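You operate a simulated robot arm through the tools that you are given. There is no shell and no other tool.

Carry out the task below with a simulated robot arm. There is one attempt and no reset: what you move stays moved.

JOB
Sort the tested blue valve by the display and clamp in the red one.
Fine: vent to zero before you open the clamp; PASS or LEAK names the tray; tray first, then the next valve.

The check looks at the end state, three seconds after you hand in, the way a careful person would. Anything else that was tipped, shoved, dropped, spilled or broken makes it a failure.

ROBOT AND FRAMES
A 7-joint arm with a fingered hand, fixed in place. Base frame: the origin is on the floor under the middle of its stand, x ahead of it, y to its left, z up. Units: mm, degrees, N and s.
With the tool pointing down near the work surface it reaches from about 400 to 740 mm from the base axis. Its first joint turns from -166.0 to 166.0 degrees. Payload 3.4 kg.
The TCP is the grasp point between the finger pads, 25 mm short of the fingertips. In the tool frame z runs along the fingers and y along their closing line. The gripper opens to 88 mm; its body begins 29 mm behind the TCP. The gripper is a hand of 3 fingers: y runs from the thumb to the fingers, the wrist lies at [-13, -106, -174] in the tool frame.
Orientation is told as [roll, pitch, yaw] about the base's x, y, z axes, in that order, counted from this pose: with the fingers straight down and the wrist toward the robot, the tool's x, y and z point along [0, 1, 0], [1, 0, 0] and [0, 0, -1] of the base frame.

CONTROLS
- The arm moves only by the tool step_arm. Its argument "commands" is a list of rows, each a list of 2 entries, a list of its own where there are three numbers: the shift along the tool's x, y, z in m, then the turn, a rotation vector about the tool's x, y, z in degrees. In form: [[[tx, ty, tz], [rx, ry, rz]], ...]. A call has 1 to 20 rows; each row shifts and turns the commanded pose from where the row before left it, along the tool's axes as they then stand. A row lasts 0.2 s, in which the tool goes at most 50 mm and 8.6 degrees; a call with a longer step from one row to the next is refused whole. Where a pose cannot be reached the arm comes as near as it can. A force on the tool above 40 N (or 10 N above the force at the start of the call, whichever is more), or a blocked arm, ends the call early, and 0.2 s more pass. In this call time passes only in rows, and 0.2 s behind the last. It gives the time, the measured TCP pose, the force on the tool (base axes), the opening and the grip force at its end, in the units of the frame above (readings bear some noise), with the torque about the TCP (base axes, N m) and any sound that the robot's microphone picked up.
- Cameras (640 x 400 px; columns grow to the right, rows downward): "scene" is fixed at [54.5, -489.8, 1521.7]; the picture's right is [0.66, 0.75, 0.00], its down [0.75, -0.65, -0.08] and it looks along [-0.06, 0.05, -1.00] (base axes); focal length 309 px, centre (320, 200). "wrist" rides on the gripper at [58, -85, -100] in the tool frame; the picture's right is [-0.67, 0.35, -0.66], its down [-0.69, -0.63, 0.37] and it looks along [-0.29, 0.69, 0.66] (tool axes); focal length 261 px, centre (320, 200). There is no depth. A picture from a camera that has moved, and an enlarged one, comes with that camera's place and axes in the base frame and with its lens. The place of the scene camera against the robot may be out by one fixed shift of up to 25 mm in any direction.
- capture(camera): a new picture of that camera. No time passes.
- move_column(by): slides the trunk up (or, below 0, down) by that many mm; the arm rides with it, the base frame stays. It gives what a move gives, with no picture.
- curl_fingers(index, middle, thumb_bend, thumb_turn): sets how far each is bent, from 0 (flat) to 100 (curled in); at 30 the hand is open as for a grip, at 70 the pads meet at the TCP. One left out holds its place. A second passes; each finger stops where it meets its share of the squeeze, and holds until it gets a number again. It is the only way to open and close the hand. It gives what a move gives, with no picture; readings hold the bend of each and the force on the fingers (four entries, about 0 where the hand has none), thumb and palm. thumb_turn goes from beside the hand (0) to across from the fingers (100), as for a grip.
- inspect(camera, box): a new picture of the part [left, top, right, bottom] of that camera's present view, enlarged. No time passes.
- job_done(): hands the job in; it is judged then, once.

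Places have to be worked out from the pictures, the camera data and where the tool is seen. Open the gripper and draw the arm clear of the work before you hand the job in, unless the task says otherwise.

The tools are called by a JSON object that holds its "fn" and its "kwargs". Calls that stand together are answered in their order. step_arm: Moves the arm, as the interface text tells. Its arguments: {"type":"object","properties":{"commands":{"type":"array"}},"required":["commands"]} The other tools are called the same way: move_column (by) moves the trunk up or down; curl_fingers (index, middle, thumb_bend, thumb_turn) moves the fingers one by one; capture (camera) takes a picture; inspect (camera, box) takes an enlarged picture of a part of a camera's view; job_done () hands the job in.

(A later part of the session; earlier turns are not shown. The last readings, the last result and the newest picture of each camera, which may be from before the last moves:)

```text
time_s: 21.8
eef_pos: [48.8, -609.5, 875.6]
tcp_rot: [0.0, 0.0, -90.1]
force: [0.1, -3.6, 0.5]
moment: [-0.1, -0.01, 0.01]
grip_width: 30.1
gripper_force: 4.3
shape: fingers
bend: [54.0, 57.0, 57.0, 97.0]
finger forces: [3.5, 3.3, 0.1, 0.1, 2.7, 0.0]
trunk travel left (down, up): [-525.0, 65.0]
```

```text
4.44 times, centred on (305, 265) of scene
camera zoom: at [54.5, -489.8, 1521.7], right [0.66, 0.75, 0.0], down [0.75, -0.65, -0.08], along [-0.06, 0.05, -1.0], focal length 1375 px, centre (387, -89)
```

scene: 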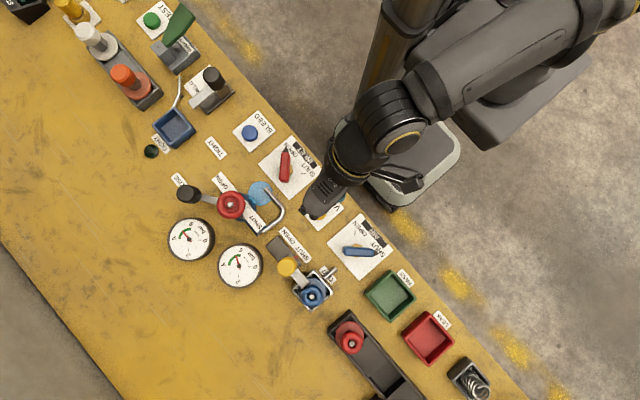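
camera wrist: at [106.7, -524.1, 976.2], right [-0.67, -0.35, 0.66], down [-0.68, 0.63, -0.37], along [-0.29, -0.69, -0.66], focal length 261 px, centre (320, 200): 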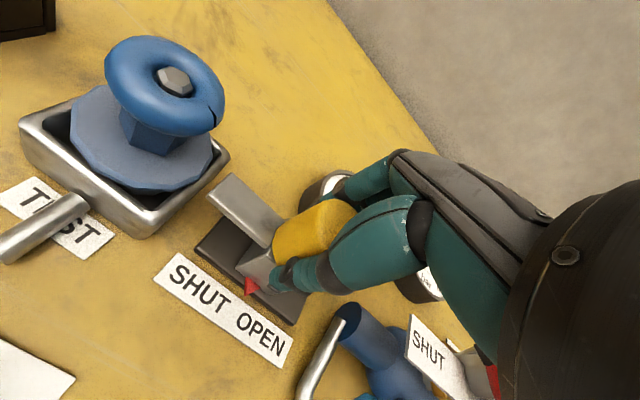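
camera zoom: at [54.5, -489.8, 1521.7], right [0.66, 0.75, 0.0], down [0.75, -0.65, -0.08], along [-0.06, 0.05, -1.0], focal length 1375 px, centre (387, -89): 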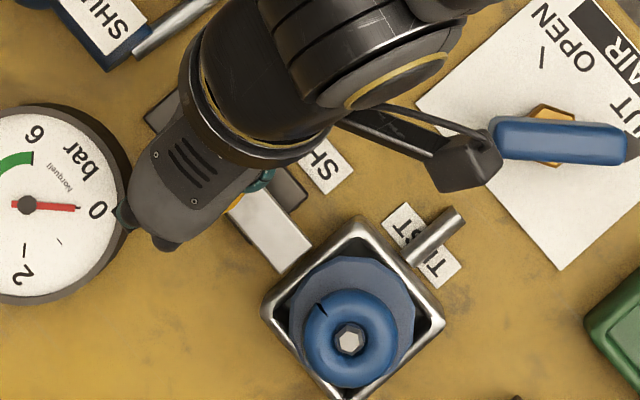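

The clamp slides freely; the pointer is halfway. I continue 5 mm at a time toward OPEN.

{"fn": "step_arm", "kwargs": {"commands": [[[-0.005, 0, 0], [0, 0, 0]], [[-0.005, 0, 0], [0, 0, 0]], [[-0.005, 0, 0], [0, 0, 0]], [[-0.003, 0, 0], [0, 0, 0]]]}}

{"fn": "inspect", "kwargs": {"camera": "wrist", "box": [160, 160, 360, 320]}}

```text
time_s: 22.8
eef_pos: [30.3, -609.4, 875.8]
tcp_rot: [0.0, 0.0, -90.1]
force: [-1.9, -5.2, 2.2]
moment: [-0.14, 0.04, 0.01]
grip_width: 30.1
gripper_force: 5.1
shape: fingers
bend: [54.0, 56.0, 57.0, 97.0]
finger forces: [3.9, 3.8, 0.0, 0.0, 2.2, 0.1]
trunk travel left (down, up): [-525.0, 65.0]
```

```text
2.50 times, centred on (260, 240) of wrist
camera zoom: at [88.9, -523.8, 975.8], right [-0.67, -0.35, 0.66], down [-0.68, 0.63, -0.37], along [-0.29, -0.69, -0.66], focal length 652 px, centre (470, 100)
```

zoom: 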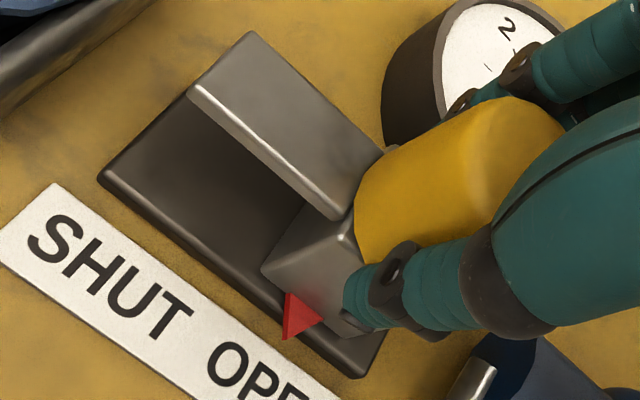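

The pointer now stands at OPEN. I nudge a few mm more to see whether there is a stop.

{"fn": "step_arm", "kwargs": {"commands": [[[-0.002, 0, 0], [0, 0, 0]], [[-0.002, 0, 0], [0, 0, 0]]]}}

{"fn": "inspect", "kwargs": {"camera": "wrist", "box": [160, 160, 360, 320]}}

```text
time_s: 23.4
eef_pos: [26.0, -608.8, 875.2]
tcp_rot: [0.0, 0.1, -90.1]
force: [-2.1, -5.8, 0.5]
moment: [-0.14, 0.1, 0.0]
grip_width: 30.1
gripper_force: 5.2
shape: fingers
bend: [54.0, 56.0, 57.0, 97.0]
finger forces: [3.9, 3.9, 0.0, 0.0, 1.8, 0.0]
trunk travel left (down, up): [-525.0, 65.0]
```

```text
2.50 times, centred on (260, 240) of wrist
camera zoom: at [84.7, -523.8, 976.1], right [-0.67, -0.35, 0.66], down [-0.68, 0.63, -0.37], along [-0.29, -0.69, -0.66], focal length 652 px, centre (470, 100)
```

zoom: 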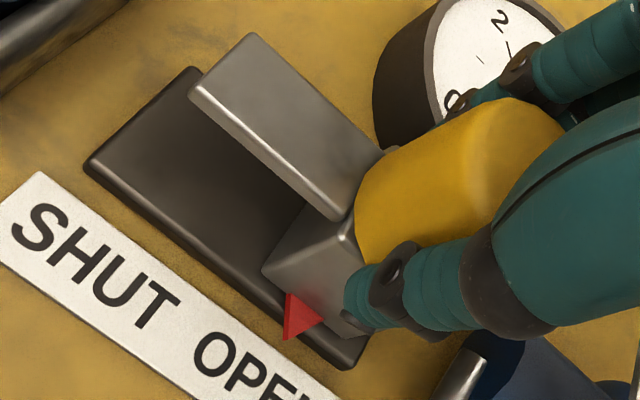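

The clamp is fully at OPEN (moved about 43 mm). I release the knob and rise straight up, then check that it stays.

{"fn": "curl_fingers", "kwargs": {"index": 40, "middle": 40, "thumb_bend": 40}}

{"fn": "step_arm", "kwargs": {"commands": [[[0, 0, -0.02], [0, 0, 0]], [[0, 0, -0.04], [0, 0, 0]], [[0, 0, -0.04], [0, 0, 0]]]}}

{"fn": "capture", "kwargs": {"camera": "wrist"}}

{"fn": "inspect", "kwargs": {"camera": "wrist", "box": [0, 100, 250, 260]}}

```text
time_s: 24.4
eef_pos: [26.4, -608.8, 876.0]
tcp_rot: [0.0, 0.0, -90.1]
force: [-0.3, -0.1, -0.6]
moment: [0.0, 0.04, 0.0]
grip_width: 62.9
gripper_force: 0.1
shape: fingers
bend: [40.0, 40.0, 40.0, 97.0]
finger forces: [0.1, 0.0, 0.1, 0.0, 0.0, 0.0]
trunk travel left (down, up): [-525.0, 65.0]
```

```text
time_s: 25.2
eef_pos: [27.9, -607.8, 977.7]
tcp_rot: [0.0, 0.0, -90.1]
force: [-0.5, 0.0, -0.3]
moment: [-0.01, 0.0, 0.01]
grip_width: 62.9
gripper_force: 0.0
shape: fingers
bend: [40.0, 40.0, 40.0, 97.0]
finger forces: [0.1, 0.0, 0.0, 0.0, 0.1, 0.1]
trunk travel left (down, up): [-525.0, 65.0]
```

```text
taken
camera wrist: at [85.3, -523.2, 1077.5], right [-0.67, -0.35, 0.66], down [-0.68, 0.63, -0.37], along [-0.29, -0.69, -0.66], focal length 261 px, centre (320, 200)
```

wrist: 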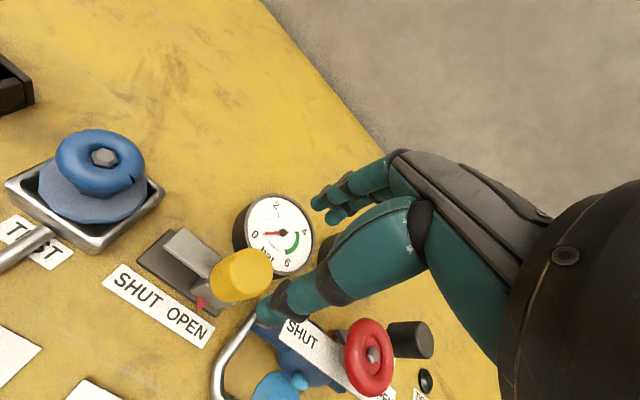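

```text
2.50 times, centred on (125, 180) of wrist
camera zoom: at [85.3, -523.2, 1077.5], right [-0.67, -0.35, 0.66], down [-0.68, 0.63, -0.37], along [-0.29, -0.69, -0.66], focal length 652 px, centre (808, 250)
```

zoom: 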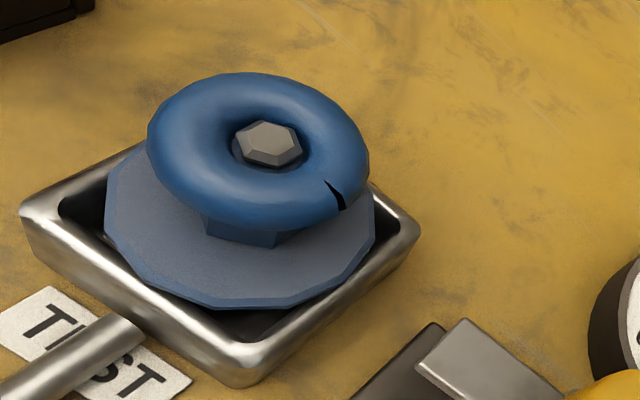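

The clamp stays open, its bar well clear of the nest. The valve's wheel (about 44 mm wide, top z ~886) is at about (149, -606.5); I move above it.

{"fn": "step_arm", "kwargs": {"commands": [[[0.03, 0, 0], [0, 0, 0]], [[0.03, 0, 0], [0, 0, 0]], [[0.03, 0, 0], [0, 0, 0]], [[0.031, 0, 0], [0, 0, 0]], [[0, 0, 0.02], [0, 0, 0]], [[0, 0, 0.02], [0, 0, 0]]]}}

{"fn": "capture", "kwargs": {"camera": "wrist"}}

{"fn": "inspect", "kwargs": {"camera": "wrist", "box": [180, 160, 380, 320]}}

{"fn": "inspect", "kwargs": {"camera": "scene", "box": [240, 220, 370, 310]}}

```text
time_s: 26.6
eef_pos: [147.1, -608.4, 935.8]
tcp_rot: [0.0, 0.0, -90.0]
force: [0.1, 0.4, 0.2]
moment: [0.01, -0.01, 0.0]
grip_width: 63.2
gripper_force: 0.1
shape: fingers
bend: [40.0, 40.0, 40.0, 97.0]
finger forces: [0.1, 0.0, 0.1, 0.0, 0.0, 0.0]
trunk travel left (down, up): [-525.0, 65.0]
```

```text
taken
camera wrist: at [205.1, -523.4, 1036.5], right [-0.67, -0.35, 0.66], down [-0.68, 0.63, -0.37], along [-0.29, -0.69, -0.66], focal length 261 px, centre (320, 200)
```

wrist: 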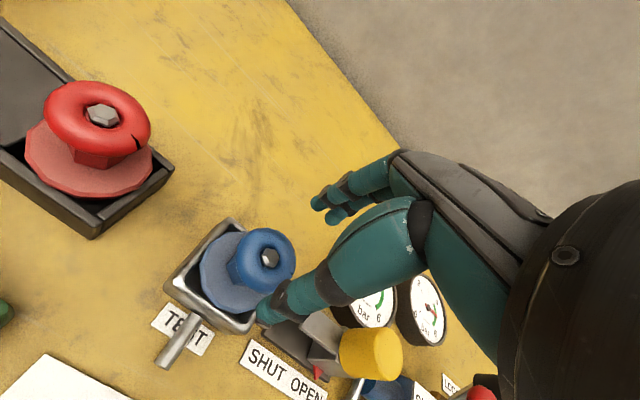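

```text
2.50 times, centred on (280, 240) of wrist
camera zoom: at [205.1, -523.4, 1036.5], right [-0.67, -0.35, 0.66], down [-0.68, 0.63, -0.37], along [-0.29, -0.69, -0.66], focal length 652 px, centre (420, 100)
```

zoom: 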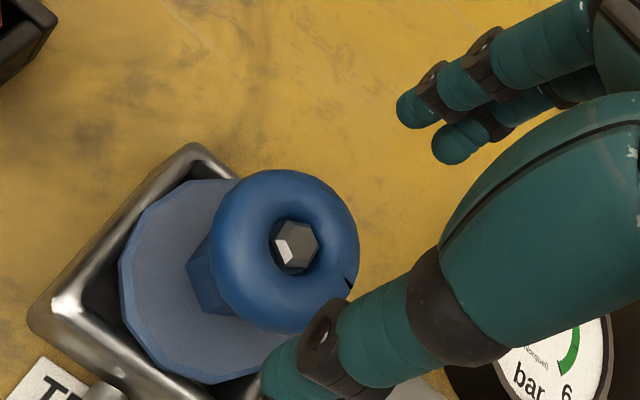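

```text
4.44 times, centred on (305, 265) of scene
camera zoom: at [54.5, -489.8, 1521.7], right [0.66, 0.75, 0.0], down [0.75, -0.65, -0.08], along [-0.06, 0.05, -1.0], focal length 1375 px, centre (387, -89)
```

zoom: 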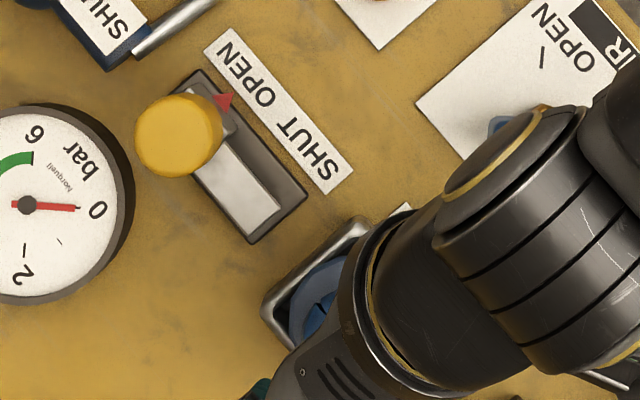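

The wheel axis measures about (150.5, -607). I shift +3.5 mm in x and descend to TCP z 876, fingers straddling the wheel.

{"fn": "step_arm", "kwargs": {"commands": [[[0.0035, 0, 0.015], [0, 0, 0]], [[0, 0, 0.015], [0, 0, 0]], [[0, 0, 0.015], [0, 0, 0]], [[0, 0, 0.008], [0, 0, 0]], [[0, 0, 0.007], [0, 0, 0]]]}}

{"fn": "capture", "kwargs": {"camera": "wrist"}}

{"fn": "inspect", "kwargs": {"camera": "wrist", "box": [220, 160, 420, 320]}}

```text
time_s: 27.8
eef_pos: [151.8, -607.9, 876.1]
tcp_rot: [0.0, 0.1, -90.1]
force: [0.2, 0.3, -0.2]
moment: [-0.05, -0.01, 0.02]
grip_width: 63.0
gripper_force: 0.0
shape: fingers
bend: [40.0, 40.0, 40.0, 97.0]
finger forces: [0.0, 0.1, 0.1, 0.0, 0.1, 0.0]
trunk travel left (down, up): [-525.0, 65.0]
```

```text
taken
camera wrist: at [209.6, -523.5, 976.9], right [-0.67, -0.35, 0.66], down [-0.68, 0.63, -0.37], along [-0.29, -0.69, -0.66], focal length 261 px, centre (320, 200)
```

wrist: 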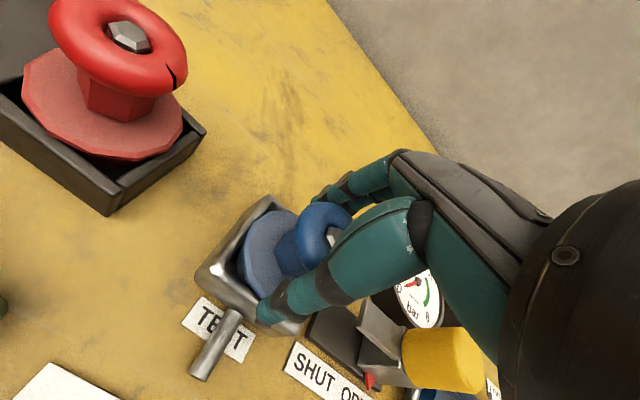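

```text
2.50 times, centred on (320, 240) of wrist
camera zoom: at [209.6, -523.5, 976.9], right [-0.67, -0.35, 0.66], down [-0.68, 0.63, -0.37], along [-0.29, -0.69, -0.66], focal length 652 px, centre (320, 100)
```

zoom: 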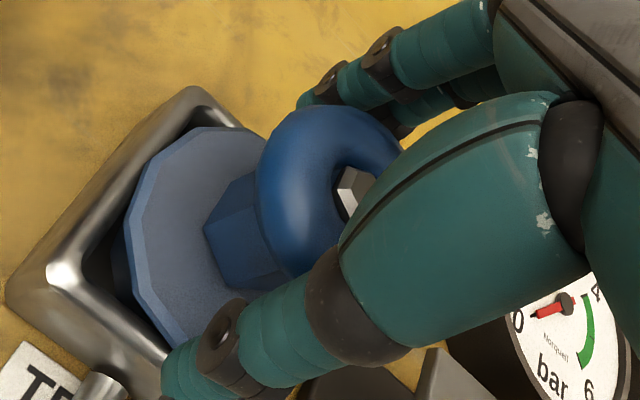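

The wheel is centred between thumb and fingers, tips above the flange. I close the grip.

{"fn": "curl_fingers", "kwargs": {"index": 62, "middle": 62, "thumb_bend": 62}}

{"fn": "inspect", "kwargs": {"camera": "wrist", "box": [220, 160, 420, 320]}}

```text
time_s: 28.8
eef_pos: [151.8, -609.1, 876.6]
tcp_rot: [0.0, 0.1, -90.1]
force: [-0.7, -1.0, 1.2]
moment: [-0.03, 0.01, 0.02]
grip_width: 32.0
gripper_force: 7.9
shape: fingers
bend: [54.0, 59.0, 56.0, 97.0]
finger forces: [6.6, 2.1, 0.0, 0.0, 7.6, 0.0]
trunk travel left (down, up): [-525.0, 65.0]
```

```text
2.50 times, centred on (320, 240) of wrist
camera zoom: at [209.8, -523.7, 976.9], right [-0.67, -0.35, 0.66], down [-0.68, 0.63, -0.37], along [-0.29, -0.69, -0.66], focal length 652 px, centre (320, 100)
```

zoom: 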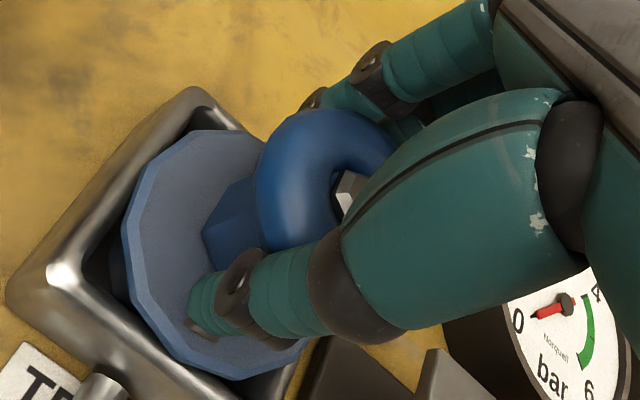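

Index met the wheel sooner (54) than middle (59), which suggests the wheel axis is about 3 mm further toward -x than the TCP. I open, shift -3.3 mm, and grip again for a centred hold.

{"fn": "curl_fingers", "kwargs": {"index": 42, "middle": 42, "thumb_bend": 42}}

{"fn": "step_arm", "kwargs": {"commands": [[[-0.0033, 0, 0], [0, 0, 0]]]}}

{"fn": "curl_fingers", "kwargs": {"index": 62, "middle": 62, "thumb_bend": 62}}

{"fn": "inspect", "kwargs": {"camera": "wrist", "box": [220, 160, 420, 320]}}

```text
time_s: 29.8
eef_pos: [152.0, -609.2, 876.5]
tcp_rot: [0.0, 0.1, -90.1]
force: [-0.2, 0.5, 0.1]
moment: [-0.02, -0.01, 0.01]
grip_width: 58.7
gripper_force: 0.1
shape: fingers
bend: [42.0, 42.0, 42.0, 97.0]
finger forces: [0.0, 0.1, 0.0, 0.0, 0.0, 0.0]
trunk travel left (down, up): [-525.0, 65.0]
```

```text
time_s: 30.2
eef_pos: [148.0, -607.4, 877.9]
tcp_rot: [0.0, 0.0, -90.1]
force: [0.0, -0.5, 0.0]
moment: [0.02, 0.0, -0.02]
grip_width: 58.6
gripper_force: 0.2
shape: fingers
bend: [42.0, 42.0, 42.0, 97.0]
finger forces: [0.1, 0.0, 0.1, 0.0, 0.0, 0.0]
trunk travel left (down, up): [-525.0, 65.0]
```

```text
time_s: 31.2
eef_pos: [148.5, -607.7, 877.2]
tcp_rot: [0.0, 0.1, -90.0]
force: [-0.6, -1.4, 0.3]
moment: [-0.08, -0.02, 0.0]
grip_width: 34.7
gripper_force: 9.3
shape: fingers
bend: [52.0, 60.0, 55.0, 97.0]
finger forces: [8.3, 1.3, 0.0, 0.0, 8.2, 0.1]
trunk travel left (down, up): [-525.0, 65.0]
```

```text
2.50 times, centred on (320, 240) of wrist
camera zoom: at [206.1, -523.2, 977.4], right [-0.67, -0.35, 0.66], down [-0.68, 0.63, -0.37], along [-0.29, -0.69, -0.66], focal length 652 px, centre (320, 100)
```

zoom: 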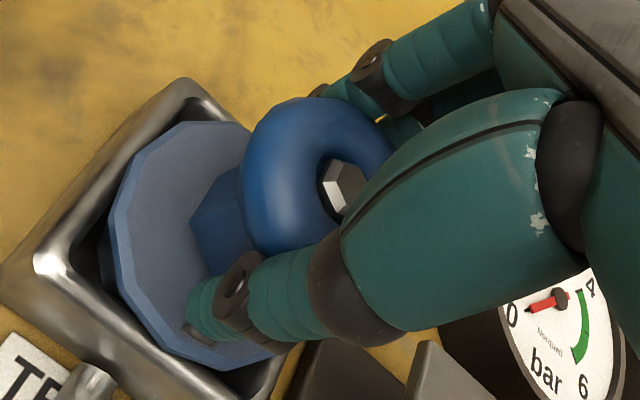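

That made it worse (52 vs 60), so index is on the +x side and the wheel axis is further toward +x, near 154. I open, shift +6 mm and grip again.

{"fn": "curl_fingers", "kwargs": {"index": 42, "middle": 42, "thumb_bend": 42}}

{"fn": "step_arm", "kwargs": {"commands": [[[0.006, 0.0, 0], [0, 0, 0]]]}}

{"fn": "inspect", "kwargs": {"camera": "wrist", "box": [220, 160, 420, 320]}}

{"fn": "curl_fingers", "kwargs": {"index": 62, "middle": 62, "thumb_bend": 62}}

{"fn": "inspect", "kwargs": {"camera": "wrist", "box": [220, 160, 420, 320]}}

```text
time_s: 32.2
eef_pos: [147.8, -607.8, 876.5]
tcp_rot: [0.0, 0.0, -90.1]
force: [-0.4, 0.4, -1.2]
moment: [0.01, -0.01, 0.01]
grip_width: 58.7
gripper_force: 0.0
shape: fingers
bend: [42.0, 42.0, 42.0, 97.0]
finger forces: [0.0, 0.0, 0.0, 0.1, 0.0, 0.0]
trunk travel left (down, up): [-525.0, 65.0]
```

```text
time_s: 32.6
eef_pos: [153.8, -608.1, 875.8]
tcp_rot: [0.0, 0.0, -90.2]
force: [-0.6, 0.1, 0.2]
moment: [0.0, -0.02, 0.0]
grip_width: 58.7
gripper_force: 0.1
shape: fingers
bend: [42.0, 42.0, 42.0, 97.0]
finger forces: [0.1, 0.0, 0.1, 0.0, 0.0, 0.1]
trunk travel left (down, up): [-525.0, 65.0]
```

```text
2.50 times, centred on (320, 240) of wrist
camera zoom: at [212.3, -523.3, 976.6], right [-0.67, -0.35, 0.66], down [-0.69, 0.63, -0.37], along [-0.29, -0.69, -0.66], focal length 652 px, centre (320, 100)
```

zoom: 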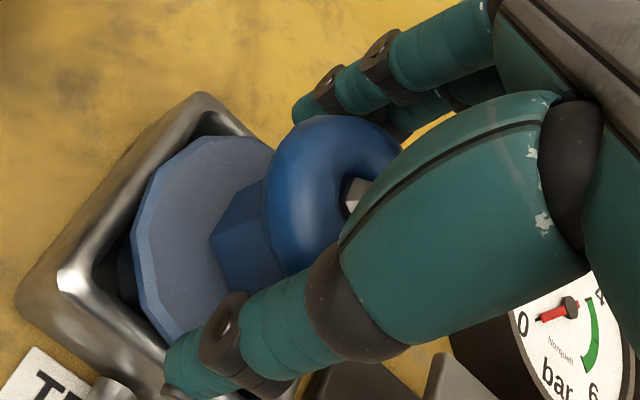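

```text
time_s: 33.6
eef_pos: [153.8, -608.0, 876.1]
tcp_rot: [-0.1, 0.0, -90.1]
force: [0.3, -1.0, -0.1]
moment: [-0.08, 0.0, 0.0]
grip_width: 30.4
gripper_force: 7.5
shape: fingers
bend: [55.0, 59.0, 56.0, 97.0]
finger forces: [5.5, 2.4, 0.0, 0.1, 7.4, 0.0]
trunk travel left (down, up): [-525.0, 65.0]
```

```text
2.50 times, centred on (320, 240) of wrist
camera zoom: at [212.1, -523.6, 976.6], right [-0.67, -0.35, 0.66], down [-0.68, 0.63, -0.37], along [-0.29, -0.69, -0.66], focal length 652 px, centre (320, 100)
```

zoom: 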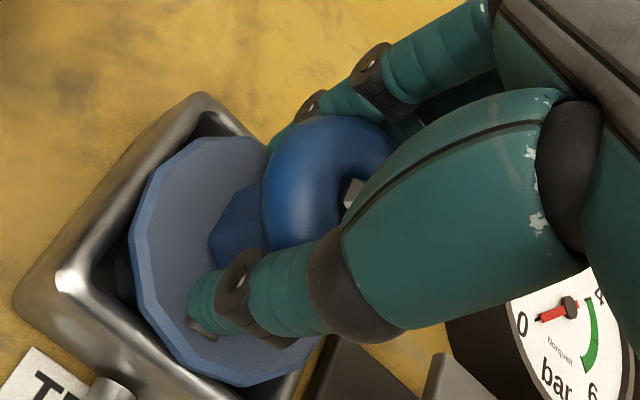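

The wheel is now centred by the image; the bends differ only by the hand's own bias. I firm up the grip, then check the forces.

{"fn": "curl_fingers", "kwargs": {"index": 66, "middle": 70, "thumb_bend": 69}}

{"fn": "inspect", "kwargs": {"camera": "wrist", "box": [220, 160, 420, 320]}}

```text
time_s: 34.6
eef_pos: [153.7, -608.0, 875.9]
tcp_rot: [0.0, 0.0, -90.2]
force: [-0.8, -1.4, 0.0]
moment: [-0.15, 0.06, -0.01]
grip_width: 28.6
gripper_force: 14.9
shape: fingers
bend: [56.0, 62.0, 58.0, 96.0]
finger forces: [8.3, 6.8, 0.0, 0.0, 14.0, 0.1]
trunk travel left (down, up): [-525.0, 65.0]
```

```text
2.50 times, centred on (320, 240) of wrist
camera zoom: at [212.0, -523.6, 976.7], right [-0.67, -0.35, 0.66], down [-0.68, 0.63, -0.37], along [-0.29, -0.69, -0.66], focal length 652 px, centre (320, 100)
```

zoom: 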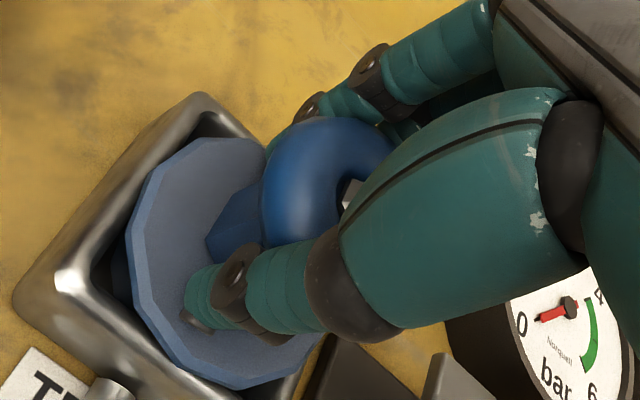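

Grip is 15 N, well balanced. I lift slowly and check whether the valve comes along.

{"fn": "step_arm", "kwargs": {"commands": [[[0, 0, -0.003], [0, 0, 0]], [[0, 0, -0.005], [0, 0, 0]], [[0, 0, -0.007], [0, 0, 0]], [[0, 0, -0.01], [0, 0, 0]]]}}

{"fn": "capture", "kwargs": {"camera": "wrist"}}

{"fn": "inspect", "kwargs": {"camera": "wrist", "box": [200, 160, 400, 320]}}

```text
time_s: 35.6
eef_pos: [155.6, -607.9, 901.1]
tcp_rot: [0.0, 0.0, -90.0]
force: [0.7, 0.1, -4.3]
moment: [-0.01, -0.02, 0.02]
grip_width: 28.3
gripper_force: 13.2
shape: fingers
bend: [56.0, 62.0, 58.0, 96.0]
finger forces: [8.2, 5.4, 0.1, 0.1, 13.8, 0.0]
trunk travel left (down, up): [-525.0, 65.0]
```

```text
taken
camera wrist: at [213.0, -524.0, 1001.9], right [-0.67, -0.35, 0.66], down [-0.68, 0.63, -0.37], along [-0.29, -0.69, -0.66], focal length 261 px, centre (320, 200)
```

wrist: 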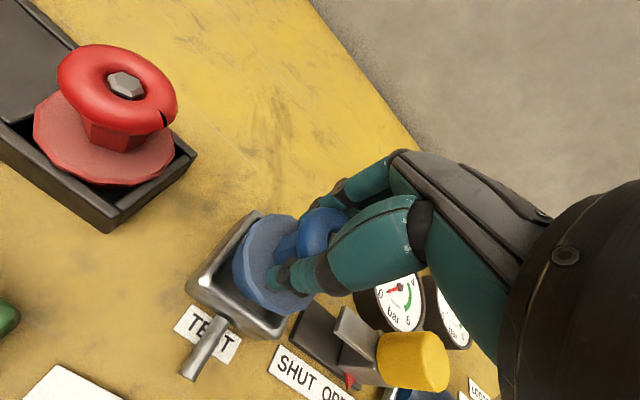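

```text
2.50 times, centred on (300, 240) of wrist
camera zoom: at [213.0, -524.0, 1001.9], right [-0.67, -0.35, 0.66], down [-0.68, 0.63, -0.37], along [-0.29, -0.69, -0.66], focal length 652 px, centre (370, 100)
```

zoom: 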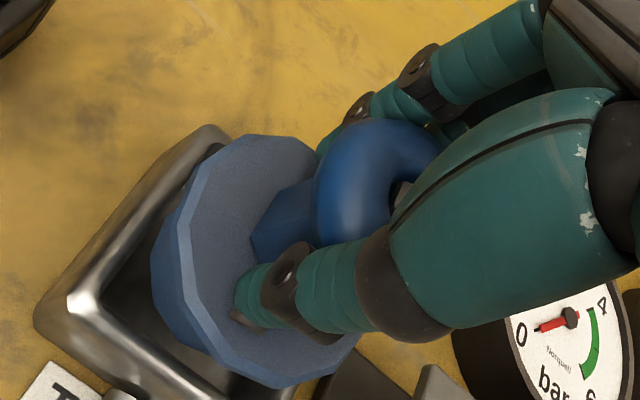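

The valve is lifted (about 4.3 N weight) and held level. I raise it well clear and move it slowly toward the PASS tray at about (273, -477).

{"fn": "step_arm", "kwargs": {"commands": [[[0, 0, -0.015], [0, 0, 0]], [[0, 0, -0.02], [0, 0, 0]], [[0, 0, -0.02], [0, 0, 0]], [[0, 0, -0.015], [0, 0, 0]], [[0.01, -0.012, 0], [0, 0, 0]], [[0.015, -0.017, 0], [0, 0, 0]], [[0.015, -0.017, 0], [0, 0, 0]], [[0.015, -0.017, 0], [0, 0, 0]], [[0.015, -0.017, 0], [0, 0, 0]], [[0.015, -0.017, 0], [0, 0, 0]], [[0.015, -0.017, 0], [0, 0, 0]], [[0.012, -0.012, 0], [0, 0, 0]], [[0.006, -0.005, 0], [0, 0, 0]]]}}

{"fn": "capture", "kwargs": {"camera": "wrist"}}

{"fn": "inspect", "kwargs": {"camera": "wrist", "box": [180, 180, 380, 340]}}

{"fn": "capture", "kwargs": {"camera": "scene"}}

```text
time_s: 38.4
eef_pos: [274.1, -478.5, 968.8]
tcp_rot: [0.0, 0.1, -90.1]
force: [0.1, 0.8, -3.3]
moment: [-0.03, 0.02, 0.02]
grip_width: 28.3
gripper_force: 13.4
shape: fingers
bend: [57.0, 63.0, 58.0, 96.0]
finger forces: [8.0, 5.6, 0.0, 0.0, 13.6, 0.1]
trunk travel left (down, up): [-525.0, 65.0]
```

```text
taken
camera wrist: at [331.6, -393.3, 1070.9], right [-0.67, -0.35, 0.66], down [-0.68, 0.63, -0.37], along [-0.29, -0.69, -0.66], focal length 261 px, centre (320, 200)
```

wrist: 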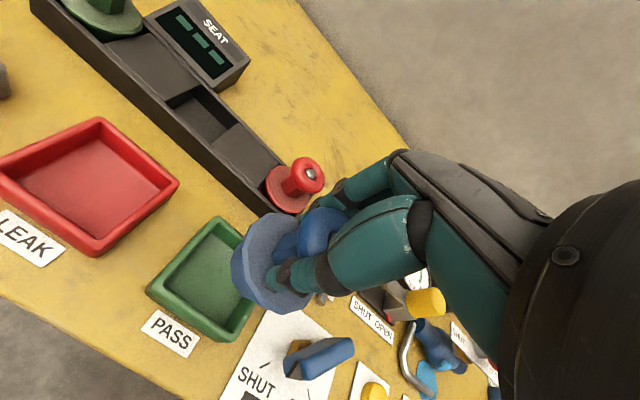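

```text
2.50 times, centred on (280, 260) of wrist
camera zoom: at [331.6, -393.3, 1070.9], right [-0.67, -0.35, 0.66], down [-0.68, 0.63, -0.37], along [-0.29, -0.69, -0.66], focal length 652 px, centre (420, 50)
```

zoom: 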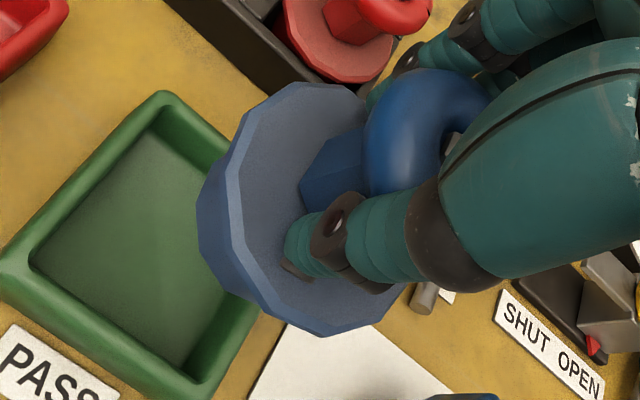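

```text
taken
```

scene: 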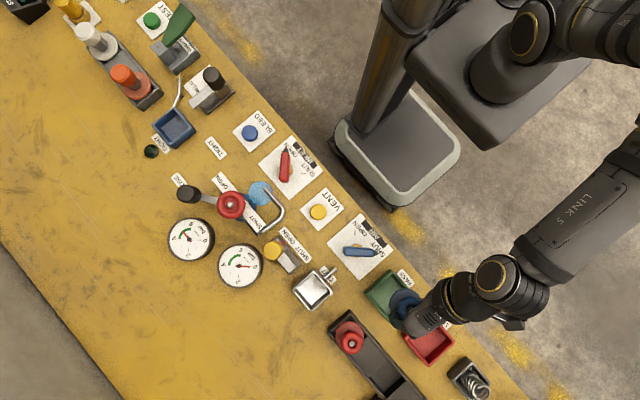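

The display has blanked after the valve left (it read PASS before). From this view the tray centre works out nearer (272, -487); let me check the scene view closely, including the empty nest.

{"fn": "inspect", "kwargs": {"camera": "scene", "box": [350, 250, 460, 330]}}

{"fn": "inspect", "kwargs": {"camera": "scene", "box": [270, 240, 370, 320]}}

{"fn": "inspect", "kwargs": {"camera": "wrist", "box": [120, 190, 280, 350]}}

```text
5.00 times, centred on (405, 290) of scene
camera zoom: at [54.5, -489.8, 1521.7], right [0.66, 0.75, 0.0], down [0.75, -0.65, -0.08], along [-0.06, 0.05, -1.0], focal length 1546 px, centre (-105, -250)
```

zoom: 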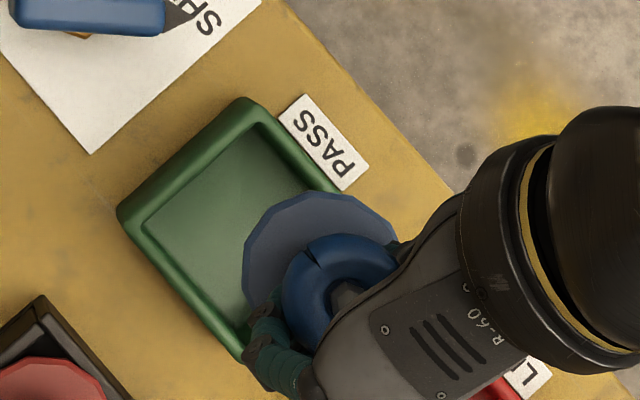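

```text
5.00 times, centred on (320, 280) of scene
camera zoom: at [54.5, -489.8, 1521.7], right [0.66, 0.75, 0.0], down [0.75, -0.65, -0.08], along [-0.06, 0.05, -1.0], focal length 1546 px, centre (320, -200)
```

zoom: 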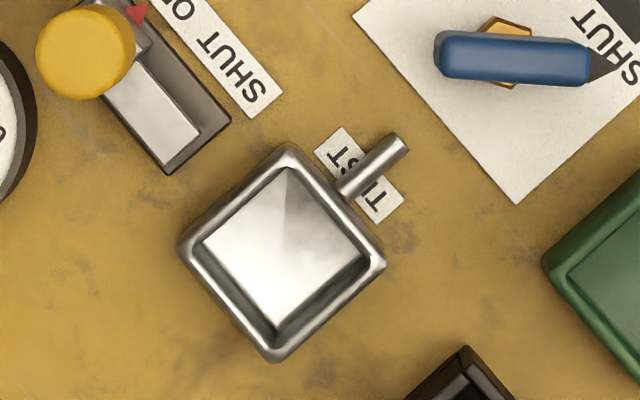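

```text
2.50 times, centred on (200, 270) of wrist
camera zoom: at [331.6, -393.3, 1070.9], right [-0.67, -0.35, 0.66], down [-0.68, 0.63, -0.37], along [-0.29, -0.69, -0.66], focal length 652 px, centre (620, 25)
```

zoom: 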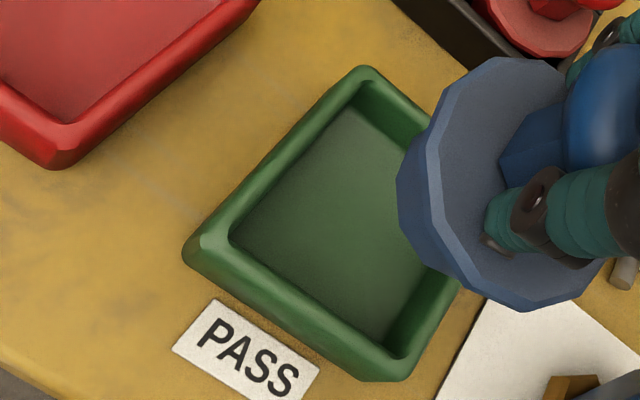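

The nest is an open square box and the tray floor measures x 240–306, y -517 to -455, so its centre is about (272.8, -486). I align to that and lower to just above the rim.

{"fn": "step_arm", "kwargs": {"commands": [[[-0.001, 0.004, 0.01], [0, 0, 0]], [[0, 0.0042, 0.015], [0, 0, 0]], [[0, 0, 0.015], [0, 0, 0]], [[0, 0, 0.015], [0, 0, 0]]]}}

{"fn": "capture", "kwargs": {"camera": "wrist"}}

{"fn": "inspect", "kwargs": {"camera": "wrist", "box": [180, 170, 380, 330]}}

{"fn": "inspect", "kwargs": {"camera": "scene", "box": [350, 250, 460, 330]}}

```text
time_s: 39.4
eef_pos: [271.7, -486.7, 915.6]
tcp_rot: [0.0, 0.0, -90.2]
force: [0.5, 0.6, -3.6]
moment: [-0.01, 0.0, 0.03]
grip_width: 28.2
gripper_force: 13.7
shape: fingers
bend: [57.0, 63.0, 58.0, 96.0]
finger forces: [7.9, 5.5, 0.0, 0.0, 13.5, 0.1]
trunk travel left (down, up): [-525.0, 65.0]
```

```text
taken
camera wrist: at [329.3, -401.8, 1016.3], right [-0.67, -0.35, 0.66], down [-0.68, 0.63, -0.37], along [-0.29, -0.69, -0.66], focal length 261 px, centre (320, 200)
```

wrist: 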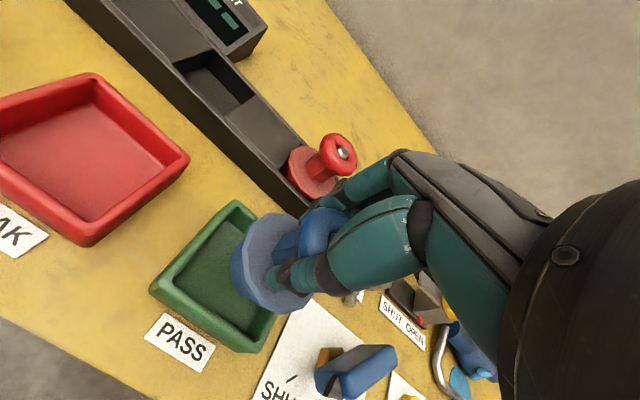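

```text
2.50 times, centred on (280, 250) of wrist
camera zoom: at [329.3, -401.8, 1016.3], right [-0.67, -0.35, 0.66], down [-0.68, 0.63, -0.37], along [-0.29, -0.69, -0.66], focal length 652 px, centre (420, 75)
```

zoom: 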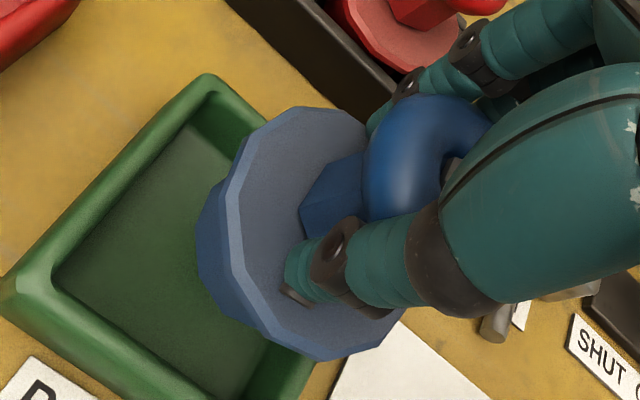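

```text
5.00 times, centred on (405, 290) of scene
camera zoom: at [54.5, -489.8, 1521.7], right [0.66, 0.75, 0.0], down [0.75, -0.65, -0.08], along [-0.06, 0.05, -1.0], focal length 1546 px, centre (-105, -250)
```

zoom: 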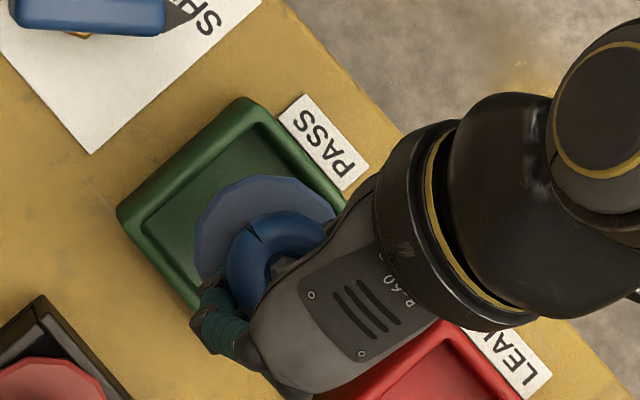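

Both views put the valve within about 2 mm of the tray centre. I lower it gently with small steps and watch the vertical force.

{"fn": "step_arm", "kwargs": {"commands": [[[0, 0.0008, 0.008], [0, 0, 0]], [[0, 0, 0.008], [0, 0, 0]], [[0, 0, 0.006], [0, 0, 0]], [[0, 0, 0.004], [0, 0, 0]], [[0, 0, 0.003], [0, 0, 0]], [[0, 0, 0.002], [0, 0, 0]]]}}

{"fn": "inspect", "kwargs": {"camera": "wrist", "box": [180, 170, 380, 330]}}

{"fn": "inspect", "kwargs": {"camera": "scene", "box": [350, 250, 460, 330]}}

```text
time_s: 40.8
eef_pos: [271.6, -485.7, 885.9]
tcp_rot: [-0.1, 0.0, -90.2]
force: [-0.7, 0.3, -3.9]
moment: [0.01, 0.02, 0.02]
grip_width: 28.3
gripper_force: 13.7
shape: fingers
bend: [57.0, 63.0, 58.0, 96.0]
finger forces: [8.0, 5.6, 0.1, 0.1, 13.4, 0.0]
trunk travel left (down, up): [-525.0, 65.0]
```

```text
2.50 times, centred on (280, 250) of wrist
camera zoom: at [329.4, -401.6, 985.9], right [-0.67, -0.35, 0.66], down [-0.68, 0.63, -0.37], along [-0.29, -0.69, -0.66], focal length 652 px, centre (420, 75)
```

zoom: 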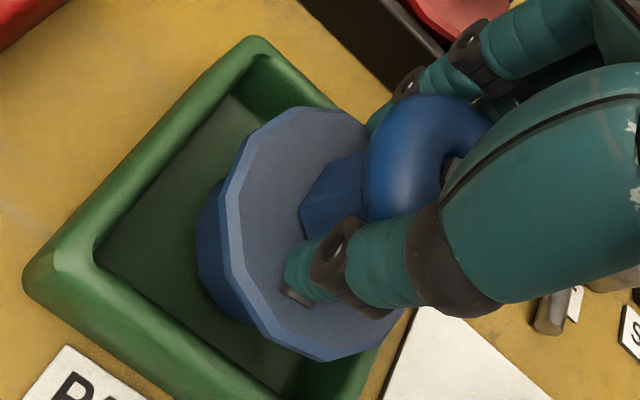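

```text
5.00 times, centred on (405, 290) of scene
camera zoom: at [54.5, -489.8, 1521.7], right [0.66, 0.75, 0.0], down [0.75, -0.65, -0.08], along [-0.06, 0.05, -1.0], focal length 1546 px, centre (-105, -250)
```

zoom: 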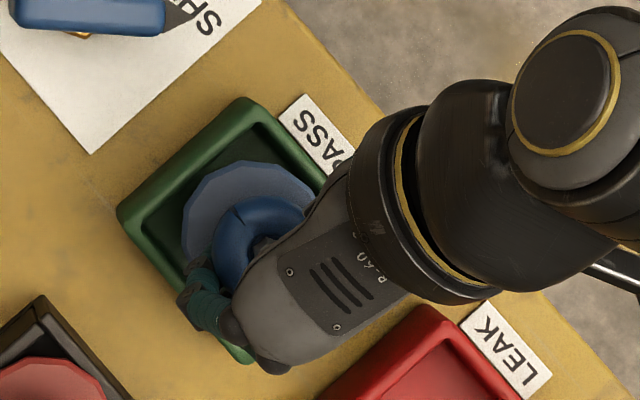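

The valve's narrower body is going into the tray, well inside the rim. I keep lowering in small steps until the force shows contact.

{"fn": "step_arm", "kwargs": {"commands": [[[0, 0, 0.003], [0, 0, 0]], [[0, 0, 0.002], [0, 0, 0]], [[0, 0, 0.002], [0, 0, 0]], [[0, 0, 0.002], [0, 0, 0]]]}}

{"fn": "inspect", "kwargs": {"camera": "wrist", "box": [180, 170, 380, 330]}}

```text
time_s: 41.8
eef_pos: [272.5, -486.1, 877.8]
tcp_rot: [0.2, -0.2, -90.2]
force: [1.8, 0.2, 4.7]
moment: [-0.01, -0.01, -0.01]
grip_width: 28.2
gripper_force: 13.9
shape: fingers
bend: [57.0, 63.0, 59.0, 96.0]
finger forces: [8.5, 5.5, 0.0, 0.1, 14.9, 0.0]
trunk travel left (down, up): [-525.0, 65.0]
```

```text
2.50 times, centred on (280, 250) of wrist
camera zoom: at [329.8, -401.6, 977.7], right [-0.67, -0.35, 0.66], down [-0.68, 0.63, -0.37], along [-0.28, -0.7, -0.66], focal length 652 px, centre (420, 75)
```

zoom: 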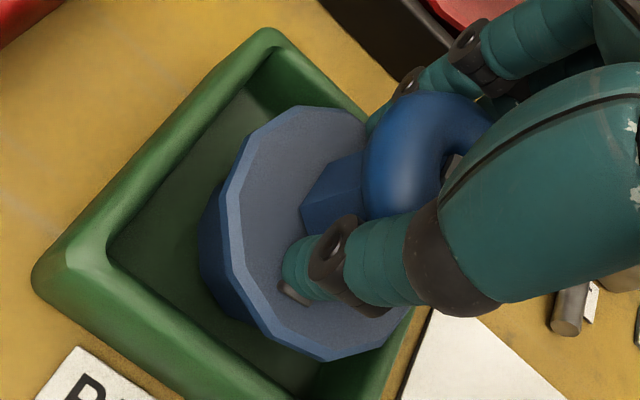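

Contact with the tray floor (+4.7 N at z 878). I release the valve slowly and look before lifting.

{"fn": "curl_fingers", "kwargs": {"index": 52, "middle": 54, "thumb_bend": 52}}

{"fn": "curl_fingers", "kwargs": {"index": 40, "middle": 40, "thumb_bend": 40}}

{"fn": "inspect", "kwargs": {"camera": "wrist", "box": [180, 170, 380, 330]}}

```text
time_s: 42.8
eef_pos: [270.9, -485.8, 876.1]
tcp_rot: [0.0, 0.0, -90.1]
force: [0.4, 0.8, 0.0]
moment: [0.02, 0.0, -0.02]
grip_width: 37.6
gripper_force: 0.5
shape: fingers
bend: [52.0, 54.0, 52.0, 97.0]
finger forces: [0.2, 0.0, 0.0, 0.1, 0.9, 0.0]
trunk travel left (down, up): [-525.0, 65.0]
```

```text
time_s: 43.8
eef_pos: [271.3, -485.3, 875.8]
tcp_rot: [0.0, 0.0, -90.1]
force: [-0.5, 0.3, -0.5]
moment: [0.01, -0.02, 0.03]
grip_width: 62.8
gripper_force: 0.0
shape: fingers
bend: [40.0, 40.0, 40.0, 97.0]
finger forces: [0.0, 0.0, 0.0, 0.0, 0.0, 0.0]
trunk travel left (down, up): [-525.0, 65.0]
```

```text
2.50 times, centred on (280, 250) of wrist
camera zoom: at [329.4, -401.7, 976.7], right [-0.67, -0.35, 0.66], down [-0.68, 0.63, -0.37], along [-0.29, -0.69, -0.66], focal length 652 px, centre (420, 75)
```

zoom: 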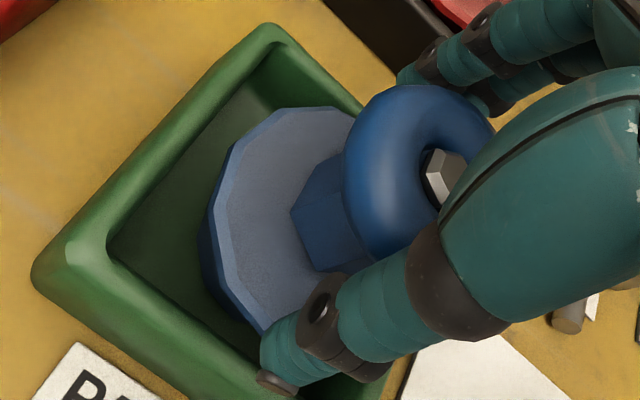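

The hand is open; I rise straight up and check how the valve sits.

{"fn": "step_arm", "kwargs": {"commands": [[[0, 0, -0.01], [0, 0, 0]], [[0, 0, -0.02], [0, 0, 0]], [[0, 0, -0.03], [0, 0, 0]], [[0, 0, -0.04], [0, 0, 0]]]}}

{"fn": "capture", "kwargs": {"camera": "wrist"}}

{"fn": "inspect", "kwargs": {"camera": "wrist", "box": [140, 190, 340, 350]}}

{"fn": "inspect", "kwargs": {"camera": "scene", "box": [350, 250, 460, 330]}}

```text
time_s: 44.8
eef_pos: [270.7, -485.6, 975.0]
tcp_rot: [-0.1, 0.0, -90.1]
force: [0.2, 0.4, -0.1]
moment: [0.0, 0.0, -0.01]
grip_width: 62.9
gripper_force: 0.0
shape: fingers
bend: [40.0, 40.0, 40.0, 97.0]
finger forces: [0.1, 0.0, 0.1, 0.0, 0.0, 0.0]
trunk travel left (down, up): [-525.0, 65.0]
```

```text
taken
camera wrist: at [329.8, -400.9, 1075.6], right [-0.67, -0.35, 0.66], down [-0.68, 0.63, -0.36], along [-0.29, -0.69, -0.66], focal length 261 px, centre (320, 200)
```

wrist: 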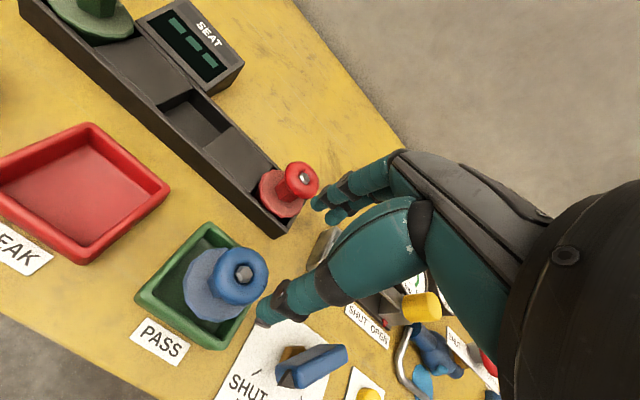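

```text
2.50 times, centred on (240, 270) of wrist
camera zoom: at [329.8, -400.9, 1075.6], right [-0.67, -0.35, 0.66], down [-0.68, 0.63, -0.36], along [-0.29, -0.69, -0.66], focal length 652 px, centre (520, 25)
```

zoom: 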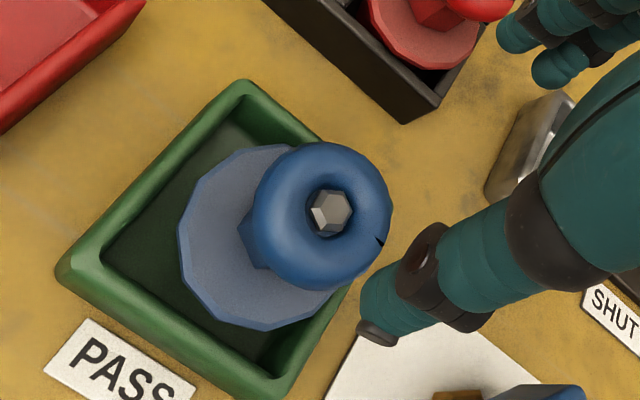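

```text
5.00 times, centred on (405, 290) of scene
camera zoom: at [54.5, -489.8, 1521.7], right [0.66, 0.75, 0.0], down [0.75, -0.65, -0.08], along [-0.06, 0.05, -1.0], focal length 1546 px, centre (-105, -250)
```

zoom: 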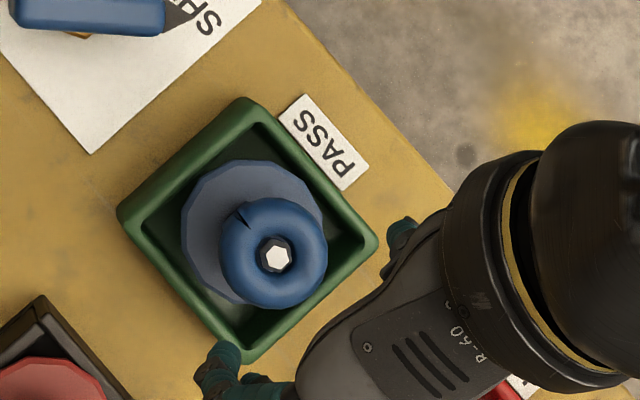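

The blue valve sits upright inside the green PASS tray. Next, the red valve: its wheel is around (275, -603), so I move over it at the same height.

{"fn": "step_arm", "kwargs": {"commands": [[[0.001, 0.03, 0], [0, 0, 0]], [[0.001, 0.03, 0], [0, 0, 0]], [[0.001, 0.03, 0], [0, 0, 0]], [[0.001, 0.028, 0], [0, 0, 0]], [[0, 0, 0.02], [0, 0, 0]], [[0, 0, 0.015], [0, 0, 0]]]}}

{"fn": "capture", "kwargs": {"camera": "wrist"}}

{"fn": "inspect", "kwargs": {"camera": "wrist", "box": [180, 160, 380, 320]}}

{"fn": "inspect", "kwargs": {"camera": "scene", "box": [320, 250, 430, 330]}}

```text
time_s: 46.2
eef_pos: [275.3, -604.1, 941.5]
tcp_rot: [0.0, -0.1, -90.0]
force: [-0.3, -1.0, 0.4]
moment: [0.0, 0.0, -0.01]
grip_width: 63.0
gripper_force: 0.1
shape: fingers
bend: [40.0, 40.0, 40.0, 97.0]
finger forces: [0.0, 0.0, 0.0, 0.0, 0.1, 0.1]
trunk travel left (down, up): [-525.0, 65.0]
```

```text
taken
camera wrist: at [333.7, -519.7, 1042.2], right [-0.67, -0.35, 0.66], down [-0.68, 0.63, -0.37], along [-0.29, -0.69, -0.66], focal length 261 px, centre (320, 200)
```

wrist: 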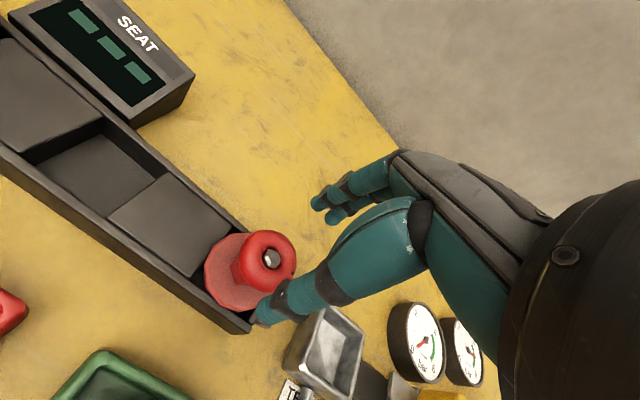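

```text
2.50 times, centred on (280, 240) of wrist
camera zoom: at [333.7, -519.7, 1042.2], right [-0.67, -0.35, 0.66], down [-0.68, 0.63, -0.37], along [-0.29, -0.69, -0.66], focal length 652 px, centre (420, 100)
```

zoom: 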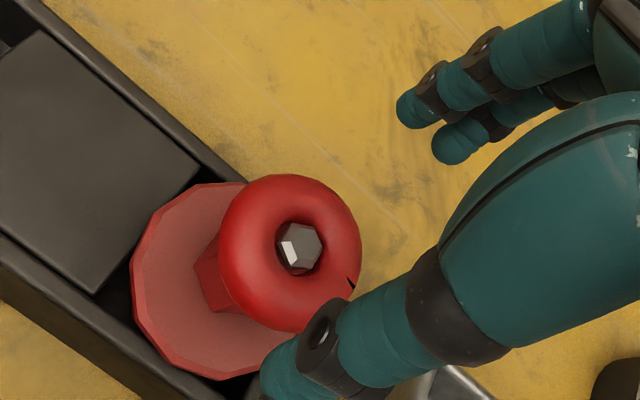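

```text
5.00 times, centred on (375, 290) of scene
camera zoom: at [54.5, -489.8, 1521.7], right [0.66, 0.75, 0.0], down [0.75, -0.65, -0.08], along [-0.06, 0.05, -1.0], focal length 1546 px, centre (45, -250)
```

zoom: 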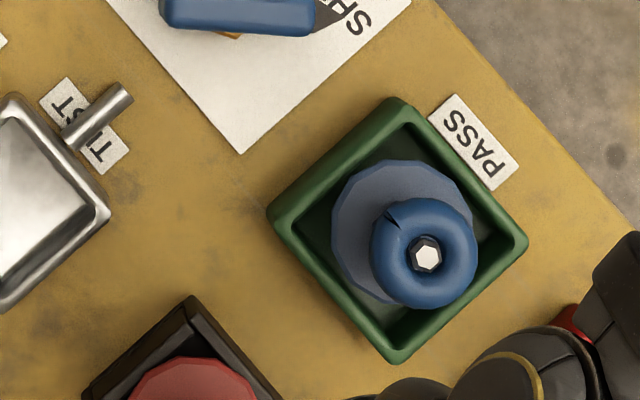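

The red wheel axis is about 2.4 mm to +x and 2.4 mm to -y of the TCP. I correct and descend to z 900 to check again before going around the wheel.

{"fn": "step_arm", "kwargs": {"commands": [[[0.0024, 0.0024, 0.012], [0, 0, 0]], [[0, 0, 0.015], [0, 0, 0]], [[0, 0, 0.014], [0, 0, 0]]]}}

{"fn": "inspect", "kwargs": {"camera": "wrist", "box": [200, 160, 400, 320]}}

```text
time_s: 47.0
eef_pos: [277.1, -606.9, 901.1]
tcp_rot: [0.0, -0.1, -90.2]
force: [0.4, -0.6, -0.5]
moment: [0.01, 0.02, -0.03]
grip_width: 63.1
gripper_force: 0.1
shape: fingers
bend: [40.0, 40.0, 40.0, 97.0]
finger forces: [0.1, 0.0, 0.1, 0.0, 0.0, 0.1]
trunk travel left (down, up): [-525.0, 65.0]
```

```text
2.50 times, centred on (300, 240) of wrist
camera zoom: at [336.3, -522.2, 1001.3], right [-0.67, -0.35, 0.66], down [-0.68, 0.63, -0.37], along [-0.29, -0.69, -0.66], focal length 652 px, centre (370, 100)
```

zoom: 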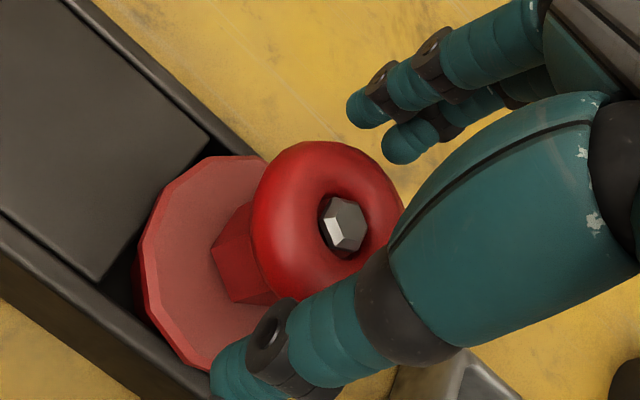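

Residual offset is about -1 mm in x. I correct and descend to TCP z 875 around the wheel.

{"fn": "step_arm", "kwargs": {"commands": [[[-0.001, 0, 0.01], [0, 0, 0]], [[0, 0, 0.008], [0, 0, 0]], [[0, 0, 0.007], [0, 0, 0]]]}}

{"fn": "inspect", "kwargs": {"camera": "wrist", "box": [220, 160, 420, 320]}}

```text
time_s: 47.8
eef_pos: [277.2, -607.1, 874.6]
tcp_rot: [0.0, 0.0, -90.1]
force: [-0.4, -0.1, 0.8]
moment: [0.01, 0.0, 0.0]
grip_width: 63.2
gripper_force: 0.1
shape: fingers
bend: [40.0, 40.0, 40.0, 97.0]
finger forces: [0.1, 0.0, 0.0, 0.0, 0.0, 0.0]
trunk travel left (down, up): [-525.0, 65.0]
```

```text
2.50 times, centred on (320, 240) of wrist
camera zoom: at [335.3, -522.5, 975.4], right [-0.67, -0.35, 0.66], down [-0.68, 0.63, -0.37], along [-0.29, -0.69, -0.66], focal length 652 px, centre (320, 100)
```

zoom: 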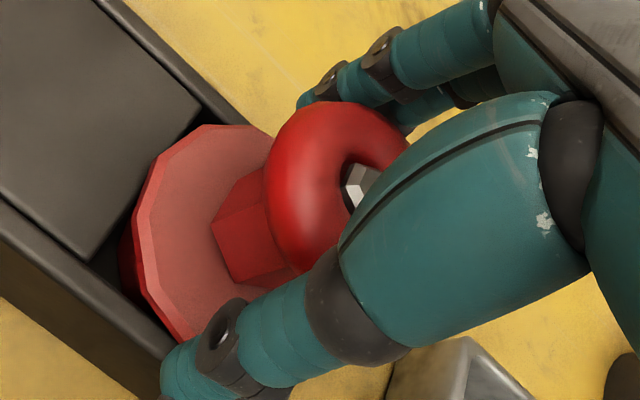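

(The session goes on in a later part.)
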